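You operate a simulated robot arm through the tools that you are given. There is no shell and no other tool.

You run a simulated robot arm. Do the job below in one go: nothing can be reset, and whatever is moved stays where it is left.

TASK
Move the bent orange pipe from the lower cage to the wooden board.
Fine: draw the black slide bolt and drop the gate; stand the pipe up; then close the gate and push the bolt home. Set down upright: what you pick out. Where these are worked on the way, their far stop is far enough and under half their travel is too little: black slide bolt.

The check looks at the end state, three seconds after you hand in, the way a careful person would. Anything else that was tipped, shoved, dropped, spilled or broken makes it a failure.

THE ROBOT
A 6-joint arm with a fingered hand, fixed in place. Base frame: the origin is on the floor under the middle of its stand, x ahead of it, y to its left, z up. Readings come in m, rad, newtons and seconds.
It reaches about 1.346 m from its shoulder. Its first joint turns from -2.601 to 2.601 rad. Payload 3.5 kg.
The TCP is the grasp point between the finger pads, 0.026 m short of the fingertips. In the tool frame z runs along the fingers and y along their closing line. The gripper opens to 0.132 m; its body begins 0.073 m behind the TCP. The gripper is a hand of 4 fingers: y runs from the thumb to the fingers, the wrist lies at [0, 0, -0.234] in the tool frame, and closing takes about 1.5 s.
Orientation is that of the tool frame in the base frame, as a unit quaternion [w, x, y, z]. With the fingers straight down and closing along the base's y, the tool's x points along the base's -x, its y along +y and its z along -z.

THE INTERFACE
- The arm moves only by the tool drive_tool. Its argument "increments" is a list of rows, each an object (a shift or turn left out is 0, a gripper value left out holds the last) with "linear": the shift along the tool's x, y, z in m, a list of three; "turn": the turn, a rotation vector about the tool's x, y, z in rad, a list of three. In form: [{"linear": [dx, dy, dz], "turn": [ax, ay, az]}, ...]. A call has 1 to 20 rows; each row is the pose to reach, as a shift and turn from the pose commanded when the call began, along the tool's axes at that moment. "claw" is the finger opening in m, from 0 to 0.132, set as the call begins (left out, the last holds). Rows are played at 5 a second. More than 0.05 m and 0.15 rad between two rows, or a gripper value outside its range, and nothing of the call is played. Where a pose cannot be reached the arm comes as near as it can. A force on the tool above 40 N (or 10 N above the force at the start of the call, whichever is more), or a blocked arm, ends the call early, and 0.2 s more pass. The fingers move at their own pace (about 0.072 m/s each) and stop on an object; they squeeze with about 22 N. The grip force told is the motor's: it shows also when the fingers shut on nothing. Time passes only in rows, and 0.2 s behind the last, so rows that repeat a pose let the fingers close. The reply holds the time, the measured pose of the TCP, the force on the tool along the base axes, the opening and the grip force, in the units named above and with some noise, with the torque about the TCP (base axes, N m) and any sound that the robot's microphone picked up.
- Cameras (640 x 400 px; columns grow to the right, rows downward): "scene" is fixed at [0.3845, 0.6605, 1.2893]; the picture's right is [-0.73, -0.68, 0.00], its down [-0.40, 0.43, -0.81] and it looks along [0.55, -0.59, -0.59] (base axes); focal length 322 px, centre (320, 200). "wrist" rides on the gripper at [0.068, 0.002, -0.097] in the tool frame; the picture's right is [-0.03, 1.00, 0.00], its down [-0.82, -0.02, -0.58] and it looks along [-0.58, -0.01, 0.82] (tool axes); focal length 270 px, centre (320, 200). There is no depth. A picture from a camera that has moved, and an enlarged one, comes with that camera's place and axes in the base frame and with its lens. The place of the scene camera against the robot may be out by one fixed shift of up to 0.025 m in any direction.
- capture(camera): a new picture of that camera. The clock stands still meanwhile.
- raise_lower(by): slides the trunk up (or, below 0, down) by that many m; the arm rides with it, the base frame stays. It gives what a move gives, with no picture.
- finger_targets(finger1, finger2, finger3, thumb_bend): sets how far each is bent, from 0 (flat) to 1 (curled in); at 0.3 the hand is open as for a grip, at 0.7 the pads meet at the TCP. One left out holds its place. A second passes; each finger stops where it meets its share of the squeeze, and holds until it gets a number again. A gripper value or a shape takes the hand back. It gives what a move gives, with no picture; readings hold the bend of each and the force on the fingers (four entries, about 0 where the hand has none), thumb and palm.
- hand_shape(shape): the hand has 4 fingers and takes this shape, open, in about a second: jaw (thumb against the fingers, like two jaws); tri (thumb and two fingers); tip (a fingertip pinch); poke (one finger out to press); point (the index stretched); flat (the hand flat); cup (the hand cupped); fist (a fist). The gripper value then closes the fingers along that shape, each until it touches; the sizes above hold for jaw. It gives what a move gives, with no picture.
- zoom(camera, box): a new picture of the part [left, top, right, bottom] of that camera's present view, enlarged. The clock stands still meanwhile.
- job_done(): hands the job in; it is judged then, once.

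Places have to be worked out from the pictures, the camera data and where the tool is seen. Open the gripper and draw the arm clear of the work before you hand the job in, unless the task says otherwise.

The tools are called as a command line: name --argument value ..., lists and objects as JSON in quotes. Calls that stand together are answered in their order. drive_tool: Moves the arm, as the interface text tells. Its arguments: {"type":"object","properties":{"increments":{"type":"array","items":{"type":"object","properties":{"linear":{"type":"array","items":{"type":"number"}},"turn":{"type":"array","items":{"type":"number"}}}}},"claw":{"type":"number"}},"required":["increments"]} The other tools are called the same way: raise_lower (by) moves the trunk up or down; hand_shape (shape) gives the hand a shape; finger_targets (finger1, finger2, finger3, thumb_bend) moves the fingers one by one; capture (camera) takes a picture; zoom (camera, box) takes an enlarged picture of a part of a camera's view; job_done () hands the job in.

At the start:

```text
time: 0.0
position: [0.6977, 0.042, 1.0295]
orientation: [0.0, 0.0, 1.0, 0.0]
ft_force: [0.0, 0.1, 1.2]
wrist_torque: [-0.05, 0.01, 0.0]
grip_width: 0.1316
finger_force: 0.0
shape: jaw
bend: [0.3, 0.3, 0.3, 0.3]
finger forces: [0.0, 0.0, 0.0, 0.0, 0.0, 0.0]
trunk travel left (down, up): [-0.929, 0.041]
```

scene: 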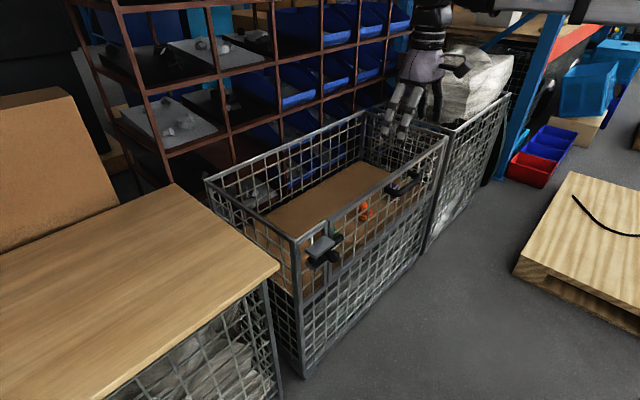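
wrist: 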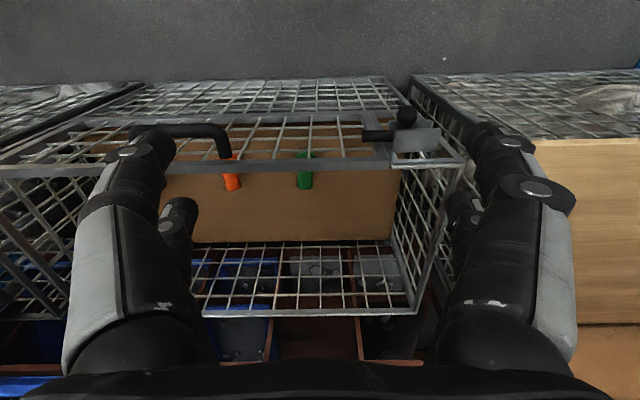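

I start by looking closer at the scene: a mesh cage with a bolt and handle is in the middle, and a wooden board may be the table top on the left. I zoom in on both cameras.

zoom --camera "scene" --box '[190, 90, 460, 380]'

zoom --camera "wrist" --box '[100, 60, 500, 320]'

zoom --camera "scene" --box '[280, 160, 440, 280]'

capture --camera "wrist"

```text
1.38 times, centred on (325, 235) of scene
camera zoom: at [0.3845, 0.6605, 1.2893], right [-0.73, -0.68, 0.0], down [-0.4, 0.43, -0.81], along [0.55, -0.59, -0.59], focal length 444 px, centre (313, 152)
```

zoom: 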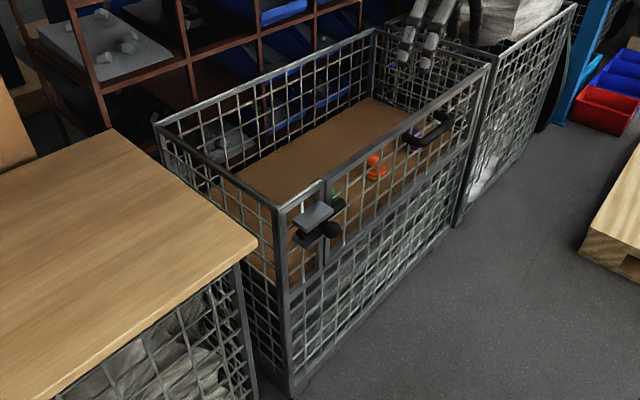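

```text
1.54 times, centred on (300, 190) of wrist
camera zoom: at [0.6307, 0.0442, 1.1272], right [0.03, 1.0, 0.0], down [0.82, -0.02, 0.58], along [0.58, -0.01, -0.82], focal length 416 px, centre (351, 215)
```

zoom: 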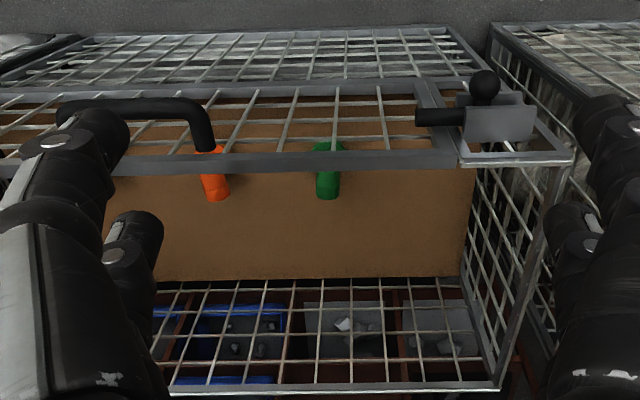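

```text
3.33 times, centred on (360, 220) of scene
camera zoom: at [0.3845, 0.6605, 1.2893], right [-0.73, -0.68, 0.0], down [-0.4, 0.43, -0.81], along [0.55, -0.59, -0.59], focal length 1074 px, centre (187, 133)
```

zoom: 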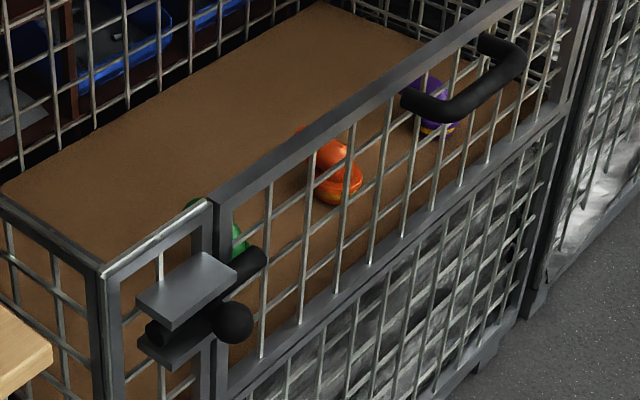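

```text
taken
camera wrist: at [0.6307, 0.0442, 1.1272], right [0.03, 1.0, 0.0], down [0.82, -0.02, 0.58], along [0.58, -0.01, -0.82], focal length 270 px, centre (320, 200)
```

wrist: 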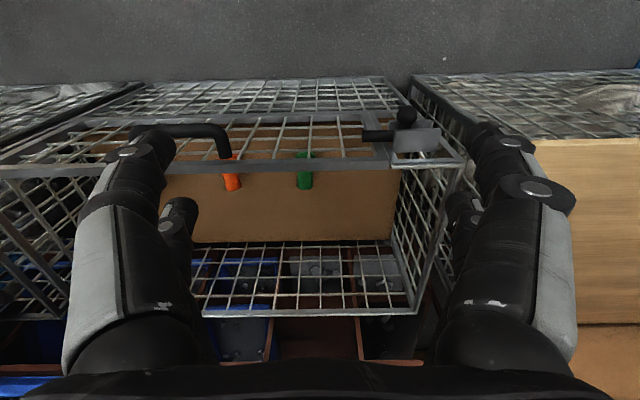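

The wrist view is upside down, with the robot side at the top. The gate faces the robot, the bolt is at its +y end and the handle at its -y end. I back the hand off and tilt it forward to see the gate front square on.

drive_tool --increments '[{"linear": [0.04, 0, 0], "turn": [0, -0.12, 0]}, {"linear": [0.08, 0, 0], "turn": [0, -0.24, 0]}, {"linear": [0.12, 0, 0], "turn": [0, -0.36, 0]}, {"linear": [0.16, 0, 0], "turn": [0, -0.48, 0]}, {"linear": [0.2, 0, 0], "turn": [0, -0.6, 0]}, {"linear": [0.2, 0, 0], "turn": [0, -0.6, 0]}]'

capture --camera "wrist"

capture --camera "scene"

```text
time: 1.4
position: [0.6646, 0.0625, 1.0703]
orientation: [0.295, 0.0, 0.956, 0.0]
ft_force: [-0.6, 0.0, 0.7]
wrist_torque: [-0.02, 0.02, 0.0]
grip_width: 0.1318
finger_force: 0.0
shape: jaw
bend: [0.3, 0.3, 0.3, 0.3]
finger forces: [0.0, 0.0, 0.0, 0.1, 0.0, 0.1]
out of reach, approached as far as the arm can: row 2, 3, 4, 5, 6
trunk travel left (down, up): [-0.929, 0.041]
```

```text
taken
camera wrist: at [0.555, 0.0645, 1.1126], right [0.02, 1.0, 0.01], down [0.35, -0.02, 0.94], along [0.94, -0.01, -0.35], focal length 270 px, centre (320, 200)
```

wrist: 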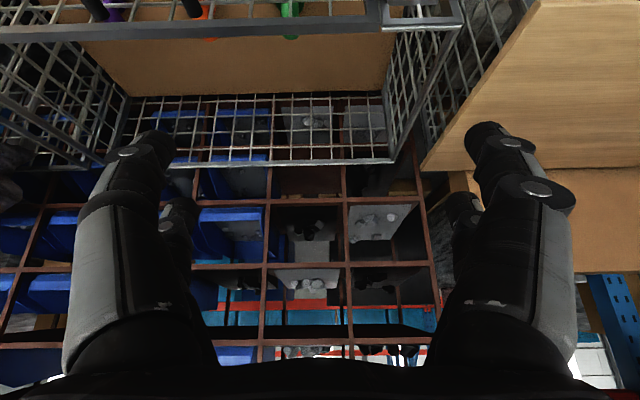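

```text
taken
```

scene: 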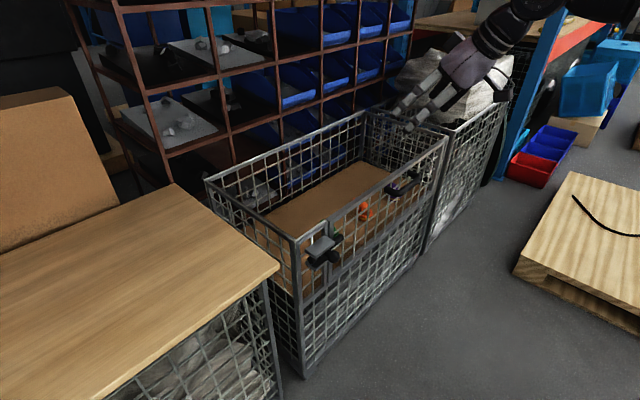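

The backed-off pose lies inside the arm's near limit. The gate top looks to be near x≈0.84, z≈0.73, so I lower the trunk by 0.25 m, which keeps the hand clear in front of the gate, and look again.

raise_lower --by -0.25

capture --camera "wrist"

capture --camera "scene"

```text
time: 4.0
position: [0.666, 0.063, 0.821]
orientation: [0.293, 0.0, 0.956, 0.0]
ft_force: [0.8, -0.3, 0.3]
wrist_torque: [0.04, 0.0, -0.01]
grip_width: 0.1318
finger_force: 0.1
shape: jaw
bend: [0.3, 0.3, 0.3, 0.3]
finger forces: [0.0, 0.1, 0.1, 0.0, 0.0, 0.1]
trunk travel left (down, up): [-0.679, 0.291]
```

```text
taken
camera wrist: at [0.5549, 0.0644, 0.8625], right [0.02, 1.0, 0.01], down [0.35, -0.02, 0.94], along [0.94, -0.01, -0.35], focal length 270 px, centre (320, 200)
```

wrist: 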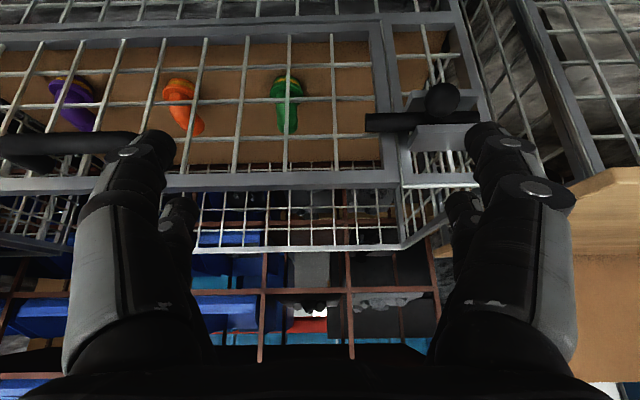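

```text
taken
```

scene: 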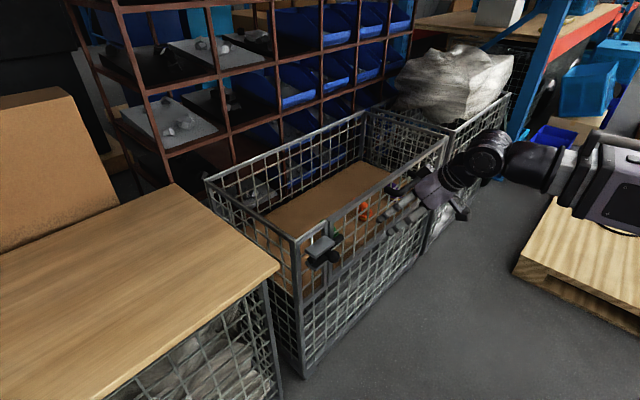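

The gate, bolt and three pipes are visible now. I zoom in on the pipes and the bolt for detail.

zoom --camera "wrist" --box '[0, 10, 320, 210]'

zoom --camera "wrist" --box '[340, 20, 520, 210]'

zoom --camera "scene" --box '[290, 180, 390, 280]'

zoom --camera "wrist" --box '[150, 60, 250, 150]'

```text
2.00 times, centred on (160, 110) of wrist
camera zoom: at [0.5549, 0.0644, 0.8625], right [0.02, 1.0, 0.01], down [0.35, -0.02, 0.94], along [0.94, -0.01, -0.35], focal length 541 px, centre (640, 380)
```

zoom: 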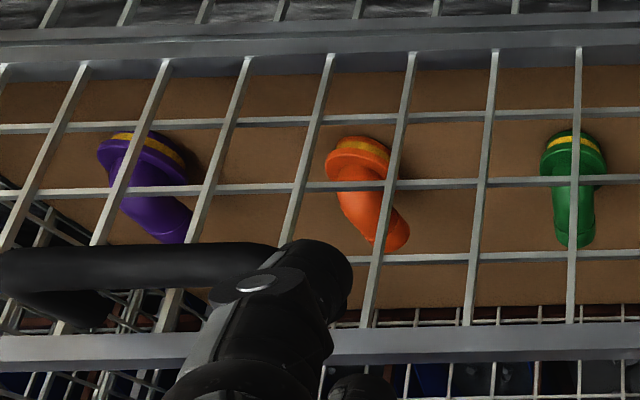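

```text
2.11 times, centred on (430, 115) of wrist
camera zoom: at [0.5549, 0.0644, 0.8625], right [0.02, 1.0, 0.01], down [0.35, -0.02, 0.94], along [0.94, -0.01, -0.35], focal length 569 px, centre (88, 379)
```

zoom: 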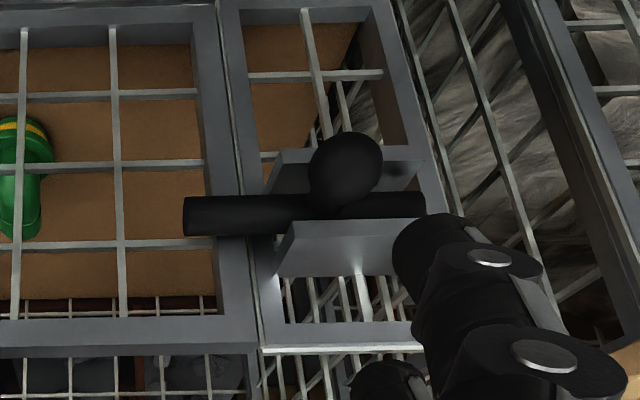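

```text
4.00 times, centred on (340, 230) of scene
camera zoom: at [0.3845, 0.6605, 1.2893], right [-0.73, -0.68, 0.0], down [-0.4, 0.43, -0.81], along [0.55, -0.59, -0.59], focal length 1289 px, centre (240, 80)
```

zoom: 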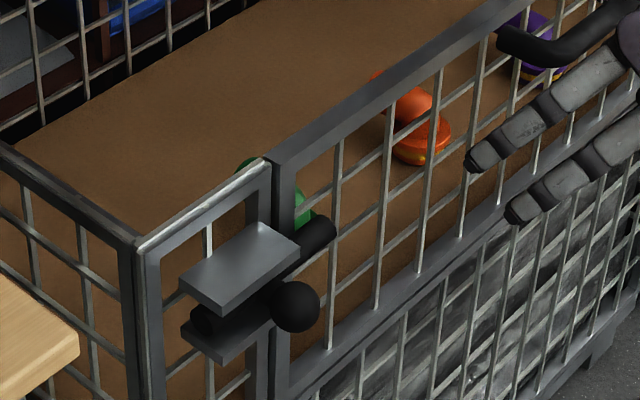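

```text
4.44 times, centred on (200, 105) of wrist
camera zoom: at [0.5549, 0.0644, 0.8625], right [0.02, 1.0, 0.01], down [0.35, -0.02, 0.94], along [0.94, -0.01, -0.35], focal length 1201 px, centre (853, 622)
```

zoom: 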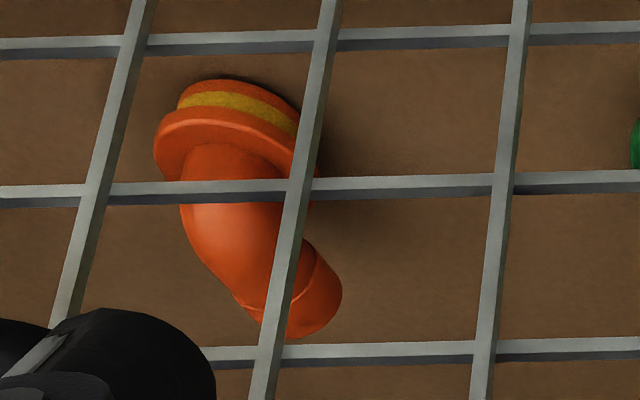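

The three elbow pipes stand on wide flanges near x≈0.92; orange is the middle one at y≈-0.18. The knob works out near (0.781, 0.188, 0.675) and the handle bar near (0.778, y, 0.713). I send a zero row to learn what pose the controller considers commanded.

drive_tool --increments '[{"linear": [0, 0, 0]}]'

```text
time: 4.4
position: [0.6667, 0.0621, 0.8209]
orientation: [0.295, 0.001, 0.956, 0.0]
ft_force: [0.8, 0.1, -0.7]
wrist_torque: [0.0, -0.01, 0.02]
grip_width: 0.132
finger_force: 0.0
shape: jaw
bend: [0.3, 0.3, 0.3, 0.3]
finger forces: [0.0, 0.0, 0.0, 0.1, 0.1, 0.0]
trunk travel left (down, up): [-0.679, 0.291]
```

The commanded pose equals the reached pose, so increments are reliable. I test how far forward the hand can pitch at this trunk height by turning in place.

drive_tool --increments '[{"turn": [0, -0.12, 0]}, {"turn": [0, -0.24, 0]}, {"turn": [0, -0.36, 0]}, {"turn": [0, -0.48, 0]}, {"turn": [0, -0.6, 0]}]'

capture --camera "scene"

```text
time: 5.6
position: [0.7498, 0.0751, 0.9285]
orientation: [0.563, 0.0, 0.826, 0.0]
ft_force: [-0.2, 0.4, -0.4]
wrist_torque: [-0.02, 0.01, 0.0]
grip_width: 0.1319
finger_force: 0.1
shape: jaw
bend: [0.3, 0.3, 0.3, 0.3]
finger forces: [0.0, 0.0, 0.1, 0.0, 0.0, 0.0]
out of reach, approached as far as the arm can: row 1, 2, 3, 4, 5
trunk travel left (down, up): [-0.679, 0.291]
```

```text
taken
```

scene: 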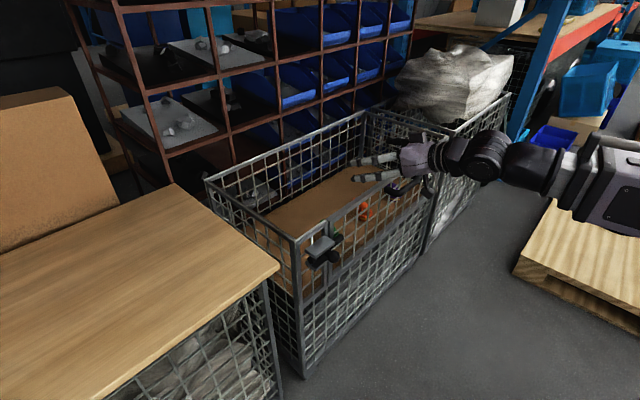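

The wrist stops about 0.54 m from the column axis whatever I ask. I zoom on the arm to understand its shape.

zoom --camera "scene" --box '[400, 80, 640, 280]'

capture --camera "wrist"

```text
2.00 times, centred on (520, 180) of scene
camera zoom: at [0.3845, 0.6605, 1.2893], right [-0.73, -0.68, 0.0], down [-0.4, 0.43, -0.81], along [0.55, -0.59, -0.59], focal length 644 px, centre (-80, 240)
```

zoom: 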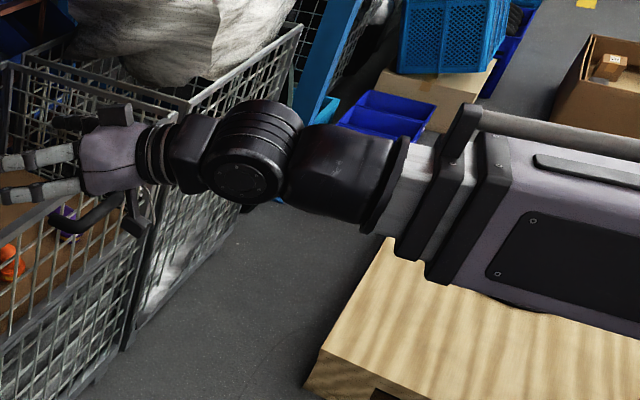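

```text
taken
camera wrist: at [0.6349, 0.0769, 0.9003], right [0.01, 1.0, 0.02], down [-0.24, -0.02, 0.97], along [0.97, -0.01, 0.24], focal length 270 px, centre (320, 200)
```

wrist: 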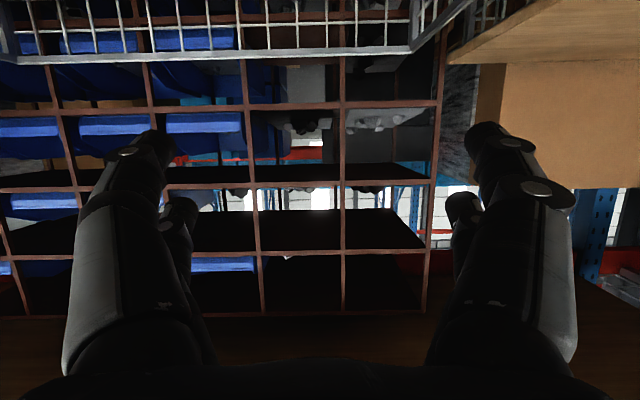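

It looks like a PUMA-type arm with a large forearm, so the elbow fold probably sets the near limit. I test whether a lower wrist can come closer: down 0.08 m, then back 0.06 m.

drive_tool --increments '[{"linear": [0.0372, 0, 0.0146]}, {"linear": [0.0744, 0, 0.0293]}, {"linear": [0.0817, 0, 0.0107]}, {"linear": [0.0891, 0, -0.0079]}, {"linear": [0.0964, 0, -0.0265]}]'

```text
time: 6.8
position: [0.7487, 0.0779, 0.9276]
orientation: [0.562, 0.0, 0.827, 0.0]
ft_force: [-0.3, -0.5, -0.8]
wrist_torque: [0.0, -0.01, -0.01]
grip_width: 0.1317
finger_force: 0.1
shape: jaw
bend: [0.3, 0.3, 0.3, 0.3]
finger forces: [0.0, 0.0, 0.1, 0.0, 0.0, 0.1]
out of reach, approached as far as the arm can: row 1, 2, 3, 4, 5
trunk travel left (down, up): [-0.679, 0.291]
```

Moving down is blocked too, so the shoulder sits below the wrist and the limit is a minimum shoulder–wrist distance. I test the opposite: up 0.1 m then back 0.06 m.

drive_tool --increments '[{"linear": [-0.0465, 0, -0.0183]}, {"linear": [-0.093, 0, -0.0366]}, {"linear": [-0.0857, 0, -0.0552]}, {"linear": [-0.0783, 0, -0.0738]}, {"linear": [-0.071, 0, -0.0924]}]'

```text
time: 8.0
position: [0.7501, 0.0779, 0.929]
orientation: [0.565, 0.0, 0.825, 0.0]
ft_force: [0.4, -0.2, 1.3]
wrist_torque: [0.01, -0.01, -0.03]
grip_width: 0.132
finger_force: 0.1
shape: jaw
bend: [0.3, 0.3, 0.3, 0.3]
finger forces: [0.1, 0.1, 0.0, 0.0, 0.0, 0.0]
out of reach, approached as far as the arm can: row 1, 2, 3, 4, 5
trunk travel left (down, up): [-0.679, 0.291]
```

It is stuck in both directions, so probably a joint limit has pinned it. I move forward 0.08 m, above the gate height, to free it.

drive_tool --increments '[{"linear": [-0.0146, 0, 0.0372]}, {"linear": [-0.0293, 0, 0.0744]}]'

```text
time: 8.6
position: [0.8298, 0.0799, 0.9273]
orientation: [0.564, -0.001, 0.826, 0.0]
ft_force: [-1.3, -0.5, 0.3]
wrist_torque: [-0.03, 0.0, 0.01]
grip_width: 0.1321
finger_force: 0.1
shape: jaw
bend: [0.3, 0.3, 0.3, 0.3]
finger forces: [0.0, 0.1, 0.0, 0.1, 0.1, 0.0]
trunk travel left (down, up): [-0.679, 0.291]
```

That worked. From here I test going up 0.1 m and then back 0.12 m.

drive_tool --increments '[{"linear": [-0.0465, 0, -0.0183]}, {"linear": [-0.093, 0, -0.0366]}, {"linear": [-0.0784, 0, -0.0738]}, {"linear": [-0.0637, 0, -0.111]}, {"linear": [-0.0491, 0, -0.1482]}]'

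```text
time: 9.8
position: [0.751, 0.0812, 0.9283]
orientation: [0.564, 0.0, 0.826, 0.0]
ft_force: [-0.4, 0.0, -0.5]
wrist_torque: [-0.03, -0.03, 0.0]
grip_width: 0.1318
finger_force: 0.1
shape: jaw
bend: [0.3, 0.3, 0.3, 0.3]
finger forces: [0.1, 0.1, 0.1, 0.0, 0.0, 0.0]
out of reach, approached as far as the arm can: row 1, 2, 3, 4, 5
trunk travel left (down, up): [-0.679, 0.291]
```

The wrist height never changes relative to the trunk (1.264 m at trunk zero), which suggests a SCARA-like arm where height comes only from the trunk. I confirm with forward 0.08 m then down 0.03 m.

drive_tool --increments '[{"linear": [-0.0146, 0, 0.0372]}, {"linear": [-0.0293, 0, 0.0744]}, {"linear": [-0.0014, 0, 0.0854]}]'

```text
time: 10.6
position: [0.8303, 0.0818, 0.9278]
orientation: [0.563, 0.0, 0.826, -0.001]
ft_force: [0.2, -0.7, -0.5]
wrist_torque: [-0.05, -0.01, -0.03]
grip_width: 0.1318
finger_force: 0.0
shape: jaw
bend: [0.3, 0.3, 0.3, 0.3]
finger forces: [0.0, 0.1, 0.1, 0.0, 0.0, 0.0]
out of reach, approached as far as the arm can: row 3
trunk travel left (down, up): [-0.679, 0.291]
```

Confirmed: height comes only from the trunk, with wrist z = 1.2637 m plus trunk travel. I zoom on the hand to understand its finger layout before touching the bolt.

zoom --camera "scene" --box '[320, 110, 440, 200]'

hand_shape --shape "poke"

zoom --camera "scene" --box '[320, 110, 440, 200]'

capture --camera "wrist"

```text
4.44 times, centred on (380, 155) of scene
camera zoom: at [0.3845, 0.6605, 1.2893], right [-0.73, -0.68, 0.0], down [-0.4, 0.43, -0.81], along [0.55, -0.59, -0.59], focal length 1432 px, centre (53, 400)
```

zoom: 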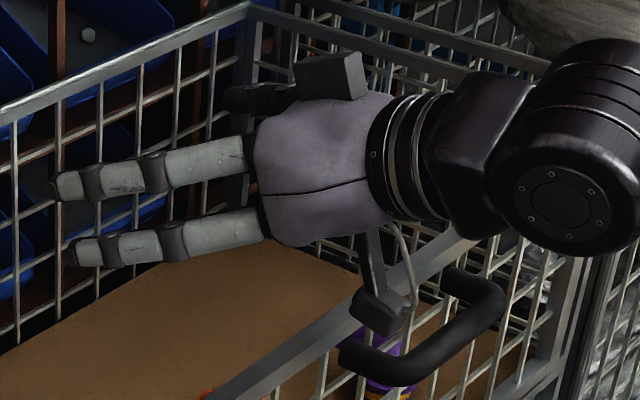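

```text
time: 11.5
position: [0.8313, 0.0813, 0.9287]
orientation: [0.563, 0.0, 0.827, 0.0]
ft_force: [0.8, 0.5, -0.4]
wrist_torque: [0.0, 0.0, -0.01]
grip_width: 0.0002
finger_force: 0.0
shape: poke
bend: [1.0, 1.0, 1.0, 0.34]
finger forces: [0.1, 0.0, 0.0, 0.1, 0.1, 0.1]
trunk travel left (down, up): [-0.679, 0.291]
```

```text
4.44 times, centred on (380, 155) of scene
camera zoom: at [0.3845, 0.6605, 1.2893], right [-0.73, -0.68, 0.0], down [-0.4, 0.43, -0.81], along [0.55, -0.59, -0.59], focal length 1432 px, centre (53, 400)
```

zoom: 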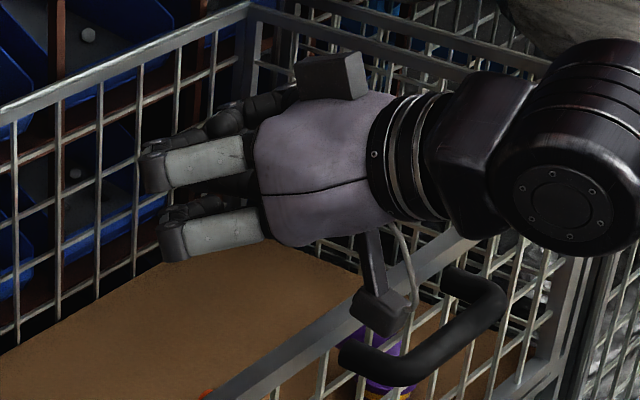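

```text
taken
camera wrist: at [0.7163, 0.0827, 0.9003], right [0.01, 1.0, 0.02], down [-0.24, -0.02, 0.97], along [0.97, -0.01, 0.24], focal length 270 px, centre (320, 200)
```

wrist: 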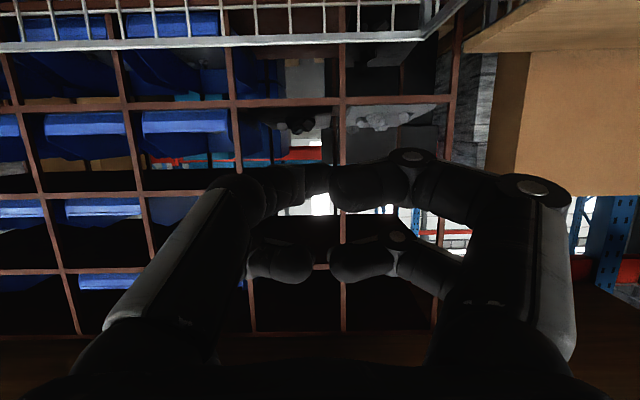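

The hand has two digits on each side, spaced about 0.04 m along tool x, and "poke" only curls them all. I go back to jaw with the digits closed, and bring the tool to point straight down, staying clear in front of the gate.

hand_shape --shape "jaw"

drive_tool --increments '[{"linear": [0.0326, 0, -0.0138], "turn": [0, 0.1196, 0]}, {"linear": [0.0638, 0, -0.0281], "turn": [0, 0.2391, 0]}, {"linear": [0.0942, 0, -0.0456], "turn": [0, 0.3587, 0]}, {"linear": [0.1197, 0, -0.057], "turn": [0, 0.4782, 0]}, {"linear": [0.1437, 0, -0.0713], "turn": [0, 0.5978, 0]}, {"linear": [0.1658, 0, -0.0883], "turn": [0, 0.7173, 0]}, {"linear": [0.1858, 0, -0.108], "turn": [0, 0.8369, 0]}, {"linear": [0.2033, 0, -0.1298], "turn": [0, 0.9564, 0]}, {"linear": [0.218, 0, -0.1536], "turn": [0, 1.076, 0]}, {"linear": [0.2261, 0, -0.1696], "turn": [0, 1.1955, 0]}]' --claw 0

capture --camera "wrist"

capture --camera "scene"

```text
time: 12.4
position: [0.8307, 0.0814, 0.9279]
orientation: [0.563, 0.0, 0.826, 0.0]
ft_force: [0.9, 0.4, -0.4]
wrist_torque: [0.01, 0.0, 0.01]
grip_width: 0.1322
finger_force: 0.0
shape: jaw
bend: [0.3, 0.3, 0.3, 0.3]
finger forces: [0.0, 0.1, 0.0, 0.0, 0.0, 0.0]
trunk travel left (down, up): [-0.679, 0.291]
```

```text
time: 14.6
position: [0.5906, 0.0815, 0.7808]
orientation: [0.0, -0.001, 1.0, 0.0]
ft_force: [-0.2, 0.7, -0.1]
wrist_torque: [0.03, 0.01, 0.0]
grip_width: 0.0
finger_force: 21.8
shape: jaw
bend: [0.62, 0.63, 0.63, 0.7]
finger forces: [0.1, 0.0, 0.1, 0.1, 0.0, 0.0]
trunk travel left (down, up): [-0.679, 0.291]
```

```text
taken
camera wrist: at [0.5224, 0.082, 0.8773], right [0.03, 1.0, 0.0], down [0.82, -0.02, 0.58], along [0.58, -0.01, -0.82], focal length 270 px, centre (320, 200)
```

wrist: 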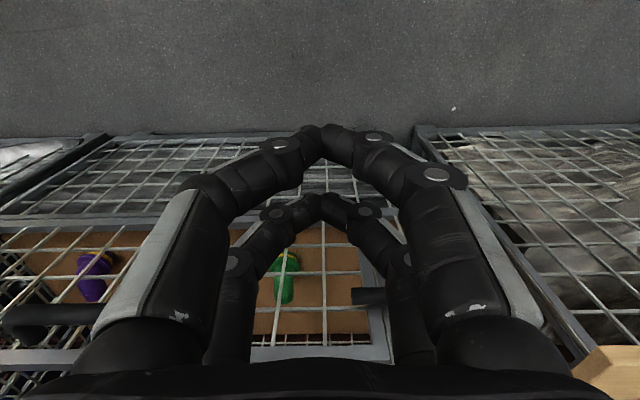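

```text
taken
```

scene: 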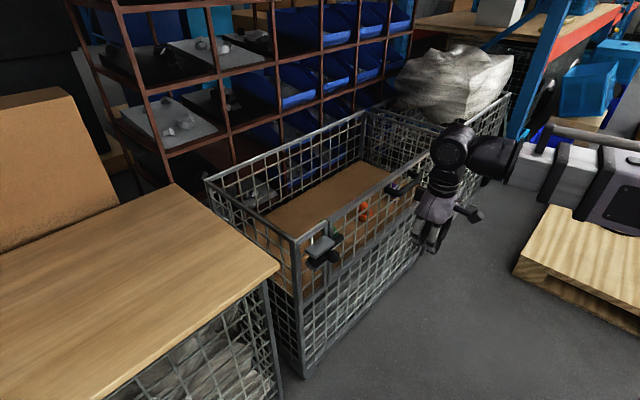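

The tool points straight down at (0.591, 0.082, 0.781). I lower the trunk 0.105 m so the pads are at knob height, then open to about 0.09 m and move in front of the knob.

raise_lower --by -0.105

drive_tool --increments '[{"linear": [-0.02, 0.03, 0]}, {"linear": [-0.04, 0.06, 0]}, {"linear": [-0.06, 0.09, 0]}, {"linear": [-0.08, 0.107, 0]}, {"linear": [-0.1, 0.107, 0]}, {"linear": [-0.1, 0.107, 0]}]' --claw 0.09

capture --camera "wrist"

zoom --camera "scene" --box '[270, 150, 430, 270]'

```text
time: 15.9
position: [0.5904, 0.0808, 0.6762]
orientation: [0.001, 0.0, 1.0, 0.0]
ft_force: [-0.5, -0.4, 0.3]
wrist_torque: [0.01, 0.0, -0.02]
grip_width: 0.0
finger_force: 22.5
shape: jaw
bend: [0.62, 0.63, 0.63, 0.7]
finger forces: [0.0, 0.0, 0.1, 0.0, 0.0, 0.0]
trunk travel left (down, up): [-0.574, 0.396]
```

```text
time: 17.4
position: [0.6901, 0.1868, 0.6757]
orientation: [0.001, 0.0, 1.0, 0.0]
ft_force: [-0.1, -0.7, -0.3]
wrist_torque: [0.0, -0.02, -0.02]
grip_width: 0.0899
finger_force: 0.1
shape: jaw
bend: [0.69, 0.69, 0.69, 0.6]
finger forces: [0.0, 0.1, 0.0, 0.0, 0.0, 0.0]
trunk travel left (down, up): [-0.574, 0.396]
```

```text
taken
camera wrist: at [0.6223, 0.189, 0.772], right [0.03, 1.0, 0.0], down [0.81, -0.02, 0.58], along [0.58, -0.01, -0.81], focal length 270 px, centre (320, 200)
```

wrist: 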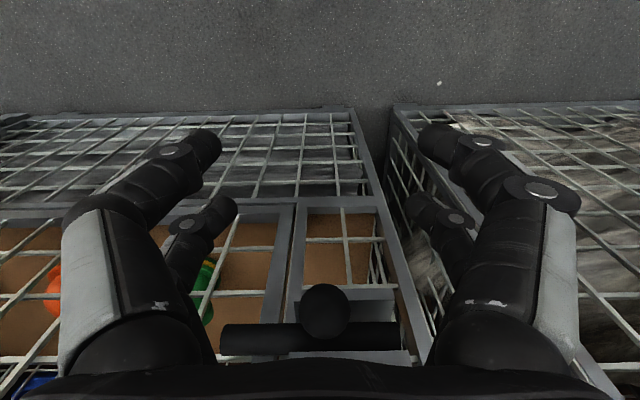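

```text
3.33 times, centred on (350, 210) of scene
camera zoom: at [0.3845, 0.6605, 1.2893], right [-0.73, -0.68, 0.0], down [-0.4, 0.43, -0.81], along [0.55, -0.59, -0.59], focal length 1074 px, centre (220, 167)
```

zoom: 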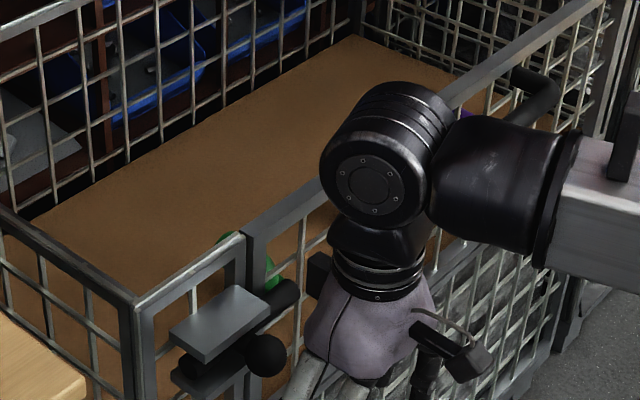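

The knob re-measures at (0.778, 0.189, 0.675), in line with the earlier estimate. I move forward 0.058 m so the far digit pair straddles the knob in front of the bracket plates, then look.

drive_tool --increments '[{"linear": [-0.02, 0.001, 0]}, {"linear": [-0.04, 0.001, 0]}, {"linear": [-0.058, 0.001, 0]}, {"linear": [-0.058, 0.001, 0]}]'

capture --camera "wrist"

zoom --camera "scene" --box '[270, 170, 430, 290]'

```text
time: 18.4
position: [0.7488, 0.1884, 0.6751]
orientation: [0.001, 0.0, 1.0, -0.001]
ft_force: [0.0, 0.1, 0.2]
wrist_torque: [-0.01, 0.02, 0.01]
grip_width: 0.0896
finger_force: 0.1
shape: jaw
bend: [0.69, 0.69, 0.69, 0.6]
finger forces: [0.1, 0.0, 0.0, 0.0, 0.1, 0.0]
trunk travel left (down, up): [-0.574, 0.396]
```

```text
taken
camera wrist: at [0.6803, 0.1893, 0.772], right [0.03, 1.0, 0.0], down [0.81, -0.02, 0.58], along [0.58, -0.01, -0.81], focal length 270 px, centre (320, 200)
```

wrist: 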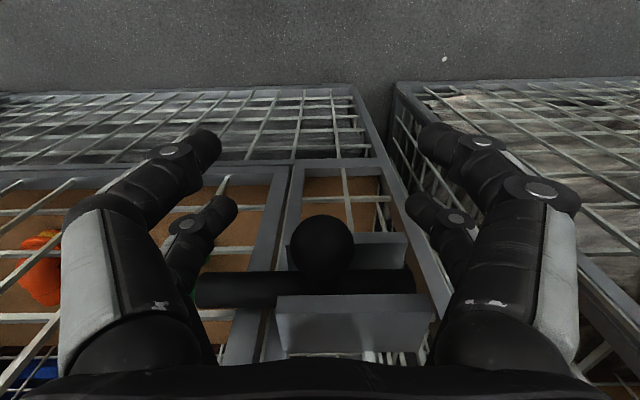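

```text
3.33 times, centred on (350, 230) of scene
camera zoom: at [0.3845, 0.6605, 1.2893], right [-0.73, -0.68, 0.0], down [-0.4, 0.43, -0.81], along [0.55, -0.59, -0.59], focal length 1074 px, centre (220, 100)
```

zoom: 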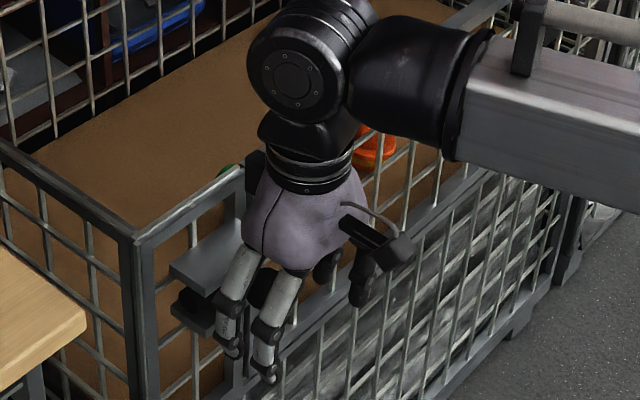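

The digits straddle the knob with no contact. I narrow the opening to 0.045 m around the 0.035 m knob so it is caged.

drive_tool --increments '[{"linear": [0, 0, 0]}, {"linear": [0, 0, 0]}, {"linear": [0, 0, 0]}, {"linear": [0, 0, 0]}]' --claw 0.042

capture --camera "wrist"

```text
time: 19.4
position: [0.748, 0.1873, 0.6745]
orientation: [0.002, 0.001, 1.0, 0.001]
ft_force: [-0.8, 0.2, -0.2]
wrist_torque: [0.01, 0.01, 0.0]
grip_width: 0.0425
finger_force: 0.0
shape: jaw
bend: [0.73, 0.73, 0.73, 0.7]
finger forces: [0.1, 0.1, 0.1, 0.0, 0.0, 0.1]
trunk travel left (down, up): [-0.574, 0.396]
```

```text
taken
camera wrist: at [0.6802, 0.1892, 0.7721], right [0.03, 1.0, 0.0], down [0.81, -0.02, 0.58], along [0.58, -0.01, -0.81], focal length 270 px, centre (320, 200)
```

wrist: 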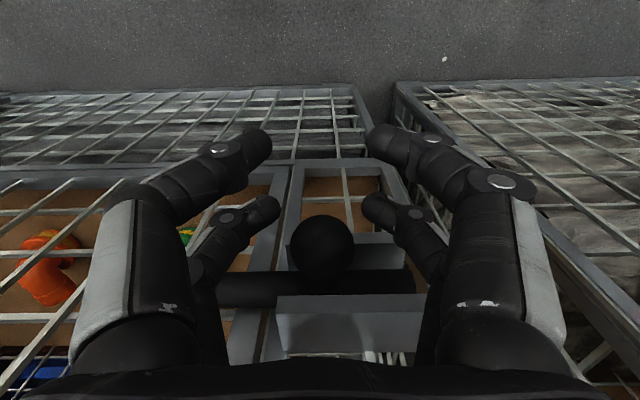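

The knob is caged with no contact yet. I push toward +y in small steps to draw the bolt.

drive_tool --increments '[{"linear": [0, 0.008, 0]}, {"linear": [0, 0.016, 0]}, {"linear": [0, 0.024, 0]}, {"linear": [0, 0.032, 0]}, {"linear": [0, 0.04, 0]}]'

capture --camera "wrist"

```text
time: 20.6
position: [0.7495, 0.2274, 0.6739]
orientation: [0.001, 0.0, 1.0, -0.001]
ft_force: [-0.2, 0.0, 0.2]
wrist_torque: [0.02, 0.04, -0.05]
grip_width: 0.0427
finger_force: 0.0
shape: jaw
bend: [0.73, 0.73, 0.73, 0.7]
finger forces: [0.1, 0.1, 0.9, 0.0, 0.0, 0.1]
trunk travel left (down, up): [-0.574, 0.396]
```

```text
taken
camera wrist: at [0.6808, 0.2299, 0.7721], right [0.03, 1.0, 0.0], down [0.81, -0.02, 0.58], along [0.58, -0.01, -0.81], focal length 270 px, centre (320, 200)
```

wrist: 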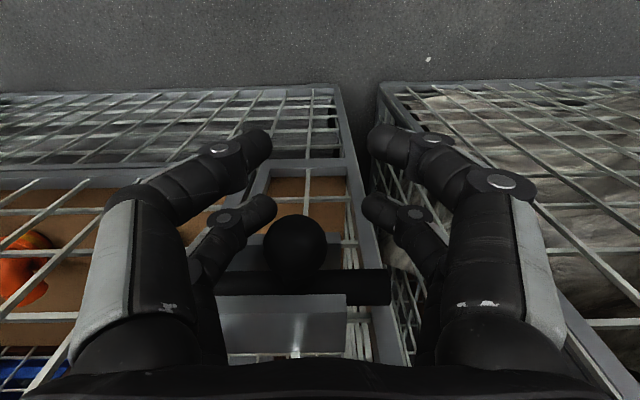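

The knob is moving with only about 1 N, now at y≈0.215. I keep pushing until the far stop.

drive_tool --increments '[{"linear": [0, 0.008, 0]}, {"linear": [0, 0.016, 0]}, {"linear": [0, 0.024, 0]}, {"linear": [0, 0.032, 0]}, {"linear": [0, 0.04, 0]}]'

capture --camera "wrist"

zoom --camera "scene" --box '[230, 170, 390, 290]'

```text
time: 21.8
position: [0.7482, 0.2672, 0.6746]
orientation: [0.001, 0.001, 1.0, 0.0]
ft_force: [0.7, -9.4, 1.5]
wrist_torque: [-0.2, 0.0, -0.17]
grip_width: 0.0489
finger_force: 0.0
shape: jaw
bend: [0.73, 0.73, 0.7, 0.7]
finger forces: [0.0, 0.0, 7.2, 0.0, 0.0, 0.0]
trunk travel left (down, up): [-0.574, 0.396]
```

```text
taken
camera wrist: at [0.6803, 0.269, 0.7723], right [0.03, 1.0, 0.0], down [0.81, -0.02, 0.58], along [0.58, -0.02, -0.81], focal length 270 px, centre (320, 200)
```

wrist: 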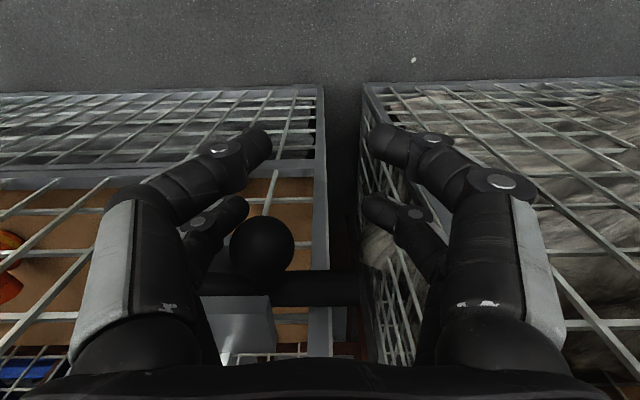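

```text
3.33 times, centred on (310, 230) of scene
camera zoom: at [0.3845, 0.6605, 1.2893], right [-0.73, -0.68, 0.0], down [-0.4, 0.43, -0.81], along [0.55, -0.59, -0.59], focal length 1074 px, centre (353, 100)
```

zoom: 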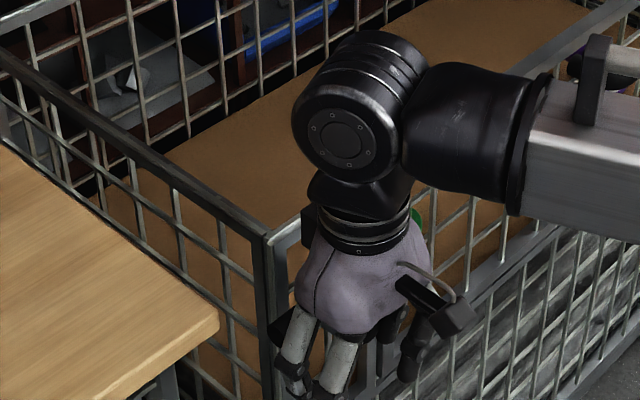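

The push force rose to 9 N and a digit flexed, so the bolt seems to be at its far stop, with the knob at y≈0.236 (about 0.048 m of travel). I press 8 mm more to check that it really is the stop.

drive_tool --increments '[{"linear": [0, 0.004, 0]}, {"linear": [0, 0.008, 0]}, {"linear": [0, 0.008, 0]}]'

capture --camera "wrist"

```text
time: 22.6
position: [0.7486, 0.2755, 0.6748]
orientation: [0.001, 0.0, 1.0, 0.0]
ft_force: [-0.4, -14.3, -1.2]
wrist_torque: [-0.19, 0.01, -0.34]
grip_width: 0.0518
finger_force: 0.1
shape: jaw
bend: [0.73, 0.73, 0.65, 0.7]
finger forces: [0.0, 0.0, 11.9, 0.1, 0.0, 0.0]
trunk travel left (down, up): [-0.574, 0.396]
```

```text
taken
camera wrist: at [0.6802, 0.2775, 0.7723], right [0.03, 1.0, 0.0], down [0.81, -0.02, 0.58], along [0.58, -0.02, -0.82], focal length 270 px, centre (320, 200)
```

wrist: 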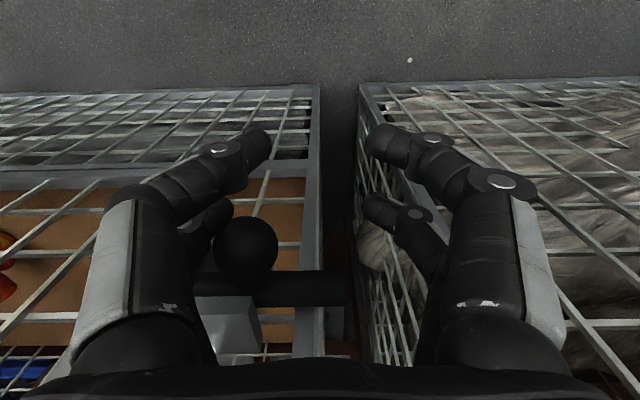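

The knob did not move, still at y≈0.236, so the bolt is fully drawn. I relax the push, open the digits and retreat straight back.

drive_tool --increments '[{"linear": [0, -0.012, 0]}, {"linear": [0, -0.024, 0]}, {"linear": [0, -0.034, 0]}]'

drive_tool --increments '[{"linear": [0, 0, 0]}, {"linear": [0, 0, 0]}, {"linear": [0, 0, 0]}, {"linear": [0.03, 0, 0]}, {"linear": [0.06, 0, 0]}, {"linear": [0.1, 0, 0]}]' --claw 0.09

capture --camera "wrist"

capture --camera "scene"

```text
time: 23.4
position: [0.7492, 0.2429, 0.6747]
orientation: [0.002, -0.001, 1.0, 0.0]
ft_force: [-0.3, -0.2, 0.5]
wrist_torque: [-0.02, 0.01, -0.05]
grip_width: 0.0422
finger_force: 0.0
shape: jaw
bend: [0.73, 0.73, 0.73, 0.7]
finger forces: [0.0, 0.1, 0.0, 0.1, 0.0, 0.1]
trunk travel left (down, up): [-0.574, 0.396]
```

```text
time: 24.8
position: [0.6488, 0.2413, 0.6756]
orientation: [0.002, 0.0, 1.0, 0.0]
ft_force: [0.5, 0.4, -0.5]
wrist_torque: [0.0, 0.0, -0.02]
grip_width: 0.0897
finger_force: 0.0
shape: jaw
bend: [0.69, 0.69, 0.69, 0.6]
finger forces: [0.0, 0.0, 0.0, 0.0, 0.0, 0.1]
trunk travel left (down, up): [-0.574, 0.396]
```

```text
taken
camera wrist: at [0.5805, 0.2433, 0.772], right [0.03, 1.0, 0.0], down [0.81, -0.02, 0.58], along [0.58, -0.01, -0.81], focal length 270 px, centre (320, 200)
```

wrist: 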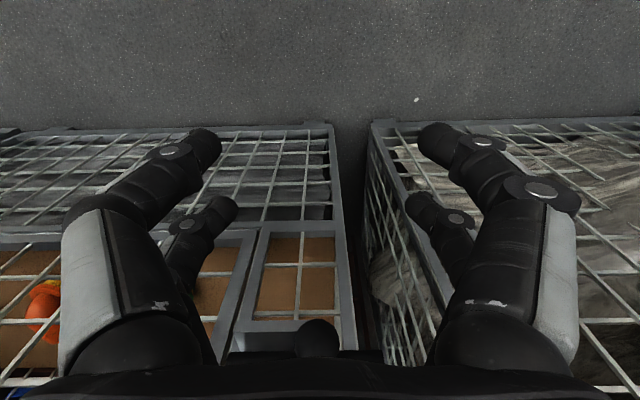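

```text
taken
```

scene: 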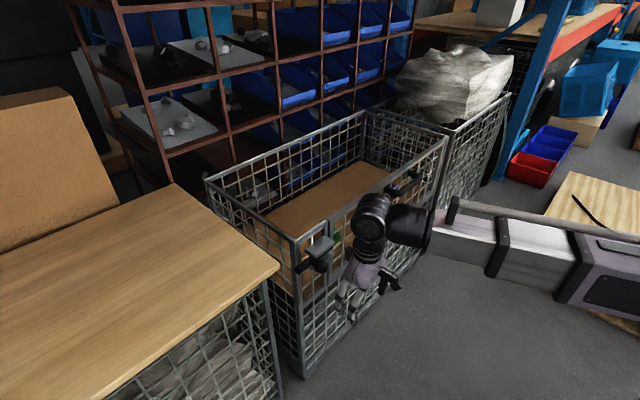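

The bolt is drawn and the gate still stands upright. Next I go to the handle: raise the trunk 0.09 m, then move to y≈-0.15 while turning the hand 90° about its axis so it closes along x.

raise_lower --by 0.09

drive_tool --increments '[{"linear": [0.008, -0.033, 0], "turn": [0, 0, 0.131]}, {"linear": [0.016, -0.066, 0], "turn": [0, 0, 0.262]}, {"linear": [0.024, -0.099, 0], "turn": [0, 0, 0.393]}, {"linear": [0.029, -0.132, 0], "turn": [0, 0, 0.524]}, {"linear": [0.029, -0.165, 0], "turn": [0, 0, 0.654]}, {"linear": [0.029, -0.198, 0], "turn": [0, 0, 0.785]}, {"linear": [0.029, -0.231, 0], "turn": [0, 0, 0.916]}, {"linear": [0.029, -0.264, 0], "turn": [0, 0, 1.047]}, {"linear": [0.029, -0.297, 0], "turn": [0, 0, 1.178]}, {"linear": [0.029, -0.33, 0], "turn": [0, 0, 1.309]}, {"linear": [0.029, -0.363, 0], "turn": [0, 0, 1.44]}, {"linear": [0.029, -0.391, 0], "turn": [0, 0, 1.571]}]' --claw 0.132

capture --camera "wrist"

capture --camera "scene"

```text
time: 26.0
position: [0.6495, 0.2414, 0.7652]
orientation: [0.001, -0.001, 1.0, 0.0]
ft_force: [-0.2, 0.1, -0.1]
wrist_torque: [0.0, 0.01, -0.01]
grip_width: 0.0896
finger_force: 0.1
shape: jaw
bend: [0.69, 0.69, 0.69, 0.6]
finger forces: [0.0, 0.0, 0.1, 0.0, 0.1, 0.0]
trunk travel left (down, up): [-0.664, 0.306]
```

```text
time: 28.6
position: [0.6205, -0.1502, 0.7653]
orientation: [0.0, 0.708, 0.706, 0.0]
ft_force: [-0.1, 0.4, 0.5]
wrist_torque: [0.01, 0.01, -0.01]
grip_width: 0.132
finger_force: 0.0
shape: jaw
bend: [0.3, 0.3, 0.3, 0.3]
finger forces: [0.0, 0.0, 0.0, 0.0, 0.1, 0.1]
trunk travel left (down, up): [-0.664, 0.306]
```

```text
taken
camera wrist: at [0.6226, -0.0825, 0.8622], right [1.0, -0.03, 0.0], down [-0.02, -0.82, 0.58], along [-0.01, -0.58, -0.82], focal length 270 px, centre (320, 200)
```

wrist: 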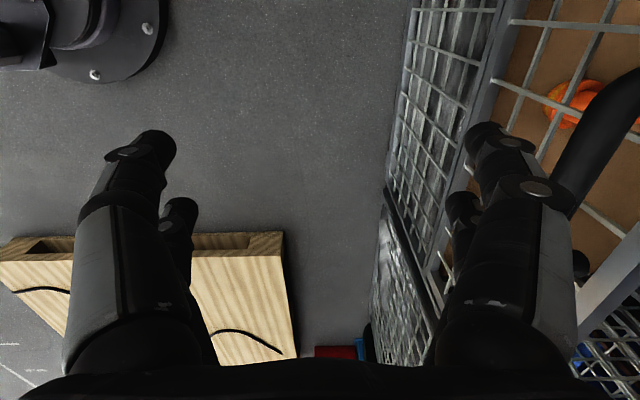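

```text
taken
```

scene: 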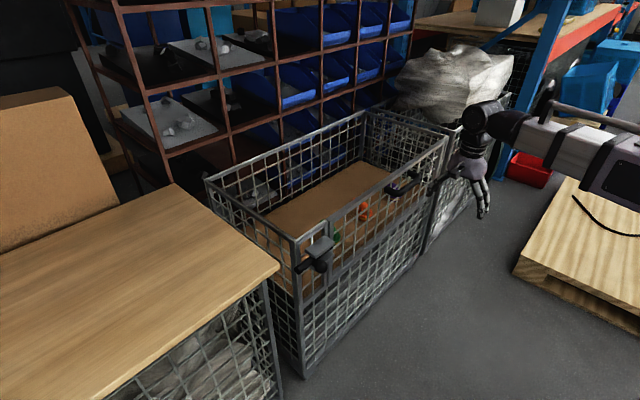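

The handle bar spans y≈-0.105 to -0.245 at x≈0.778, z≈0.713. I raise 2 cm for margin and move so that the gate-side digits sit above the gap between bar and gate, then check by picture.

raise_lower --by 0.02

drive_tool --increments '[{"linear": [-0.008, 0.03, 0]}, {"linear": [-0.016, 0.06, 0]}, {"linear": [-0.025, 0.09, 0]}, {"linear": [-0.025, 0.112, 0]}, {"linear": [-0.025, 0.112, 0]}]'

capture --camera "wrist"

zoom --camera "scene" --box '[360, 100, 520, 220]'

```text
time: 29.3
position: [0.6197, -0.1491, 0.7851]
orientation: [0.001, 0.707, 0.707, 0.001]
ft_force: [-1.0, -0.5, 0.3]
wrist_torque: [0.0, 0.04, -0.01]
grip_width: 0.1319
finger_force: 0.0
shape: jaw
bend: [0.3, 0.3, 0.3, 0.3]
finger forces: [0.0, 0.0, 0.0, 0.0, 0.0, 0.0]
trunk travel left (down, up): [-0.684, 0.286]
```

```text
time: 30.5
position: [0.7319, -0.1752, 0.7847]
orientation: [0.001, 0.707, 0.707, 0.001]
ft_force: [-1.2, 0.1, 0.1]
wrist_torque: [0.04, -0.01, -0.02]
grip_width: 0.1321
finger_force: 0.0
shape: jaw
bend: [0.3, 0.3, 0.3, 0.3]
finger forces: [0.0, 0.0, 0.0, 0.0, 0.0, 0.0]
trunk travel left (down, up): [-0.684, 0.286]
```

```text
taken
camera wrist: at [0.7343, -0.1069, 0.8822], right [1.0, -0.03, 0.0], down [-0.02, -0.82, 0.58], along [-0.01, -0.58, -0.82], focal length 270 px, centre (320, 200)
```

wrist: 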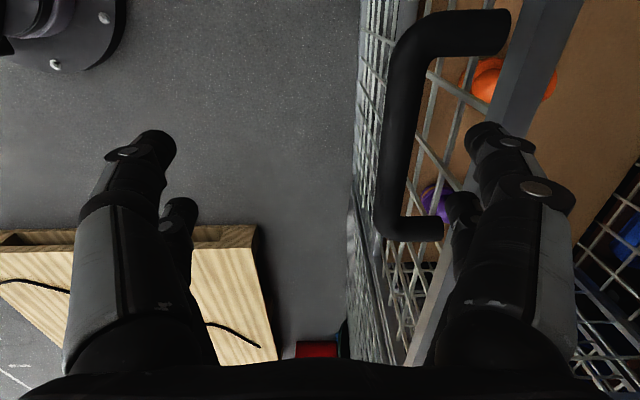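

```text
3.33 times, centred on (440, 160) of scene
camera zoom: at [0.3845, 0.6605, 1.2893], right [-0.73, -0.68, 0.0], down [-0.4, 0.43, -0.81], along [0.55, -0.59, -0.59], focal length 1074 px, centre (-80, 333)
```

zoom: 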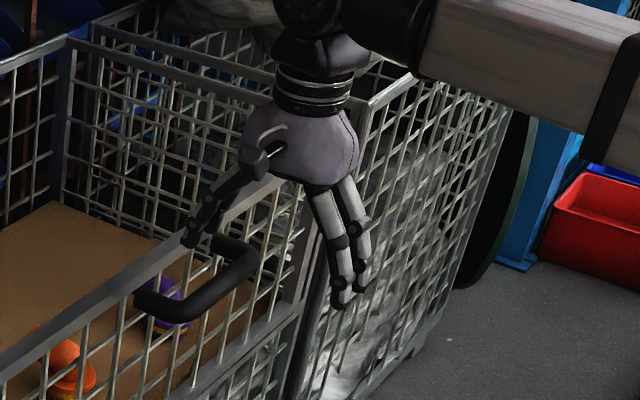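

The picture puts the gate's top rail at x≈0.816–0.838, so the gap behind the handle bar is only about 26 mm, too tight for a digit. I hook the digits over the top rail from inside instead: raise 2 cm, then move 4.5 cm forward so the rail and handle lie between the digit pairs.

raise_lower --by 0.02

drive_tool --increments '[{"linear": [0, 0.015, 0]}, {"linear": [0, 0.03, 0]}, {"linear": [0, 0.046, 0]}, {"linear": [0, 0.046, 0]}]'

capture --camera "wrist"

```text
time: 31.1
position: [0.7326, -0.1759, 0.8053]
orientation: [0.001, 0.707, 0.707, 0.001]
ft_force: [0.5, -0.1, -0.5]
wrist_torque: [-0.01, 0.01, 0.01]
grip_width: 0.1317
finger_force: 0.1
shape: jaw
bend: [0.3, 0.3, 0.3, 0.3]
finger forces: [0.0, 0.0, 0.1, 0.0, 0.0, 0.0]
trunk travel left (down, up): [-0.704, 0.266]
```

```text
time: 32.1
position: [0.7786, -0.1753, 0.8047]
orientation: [0.001, 0.707, 0.707, 0.001]
ft_force: [0.7, 0.1, -0.4]
wrist_torque: [0.01, -0.01, 0.03]
grip_width: 0.132
finger_force: 0.2
shape: jaw
bend: [0.3, 0.3, 0.3, 0.3]
finger forces: [0.1, 0.0, 0.0, 0.0, 0.1, 0.0]
trunk travel left (down, up): [-0.704, 0.266]
```

```text
taken
camera wrist: at [0.7803, -0.1063, 0.9022], right [1.0, -0.03, 0.0], down [-0.02, -0.82, 0.58], along [-0.01, -0.58, -0.82], focal length 270 px, centre (320, 200)
```

wrist: 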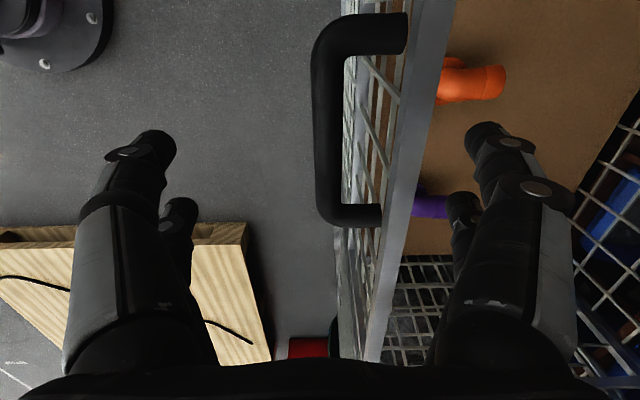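

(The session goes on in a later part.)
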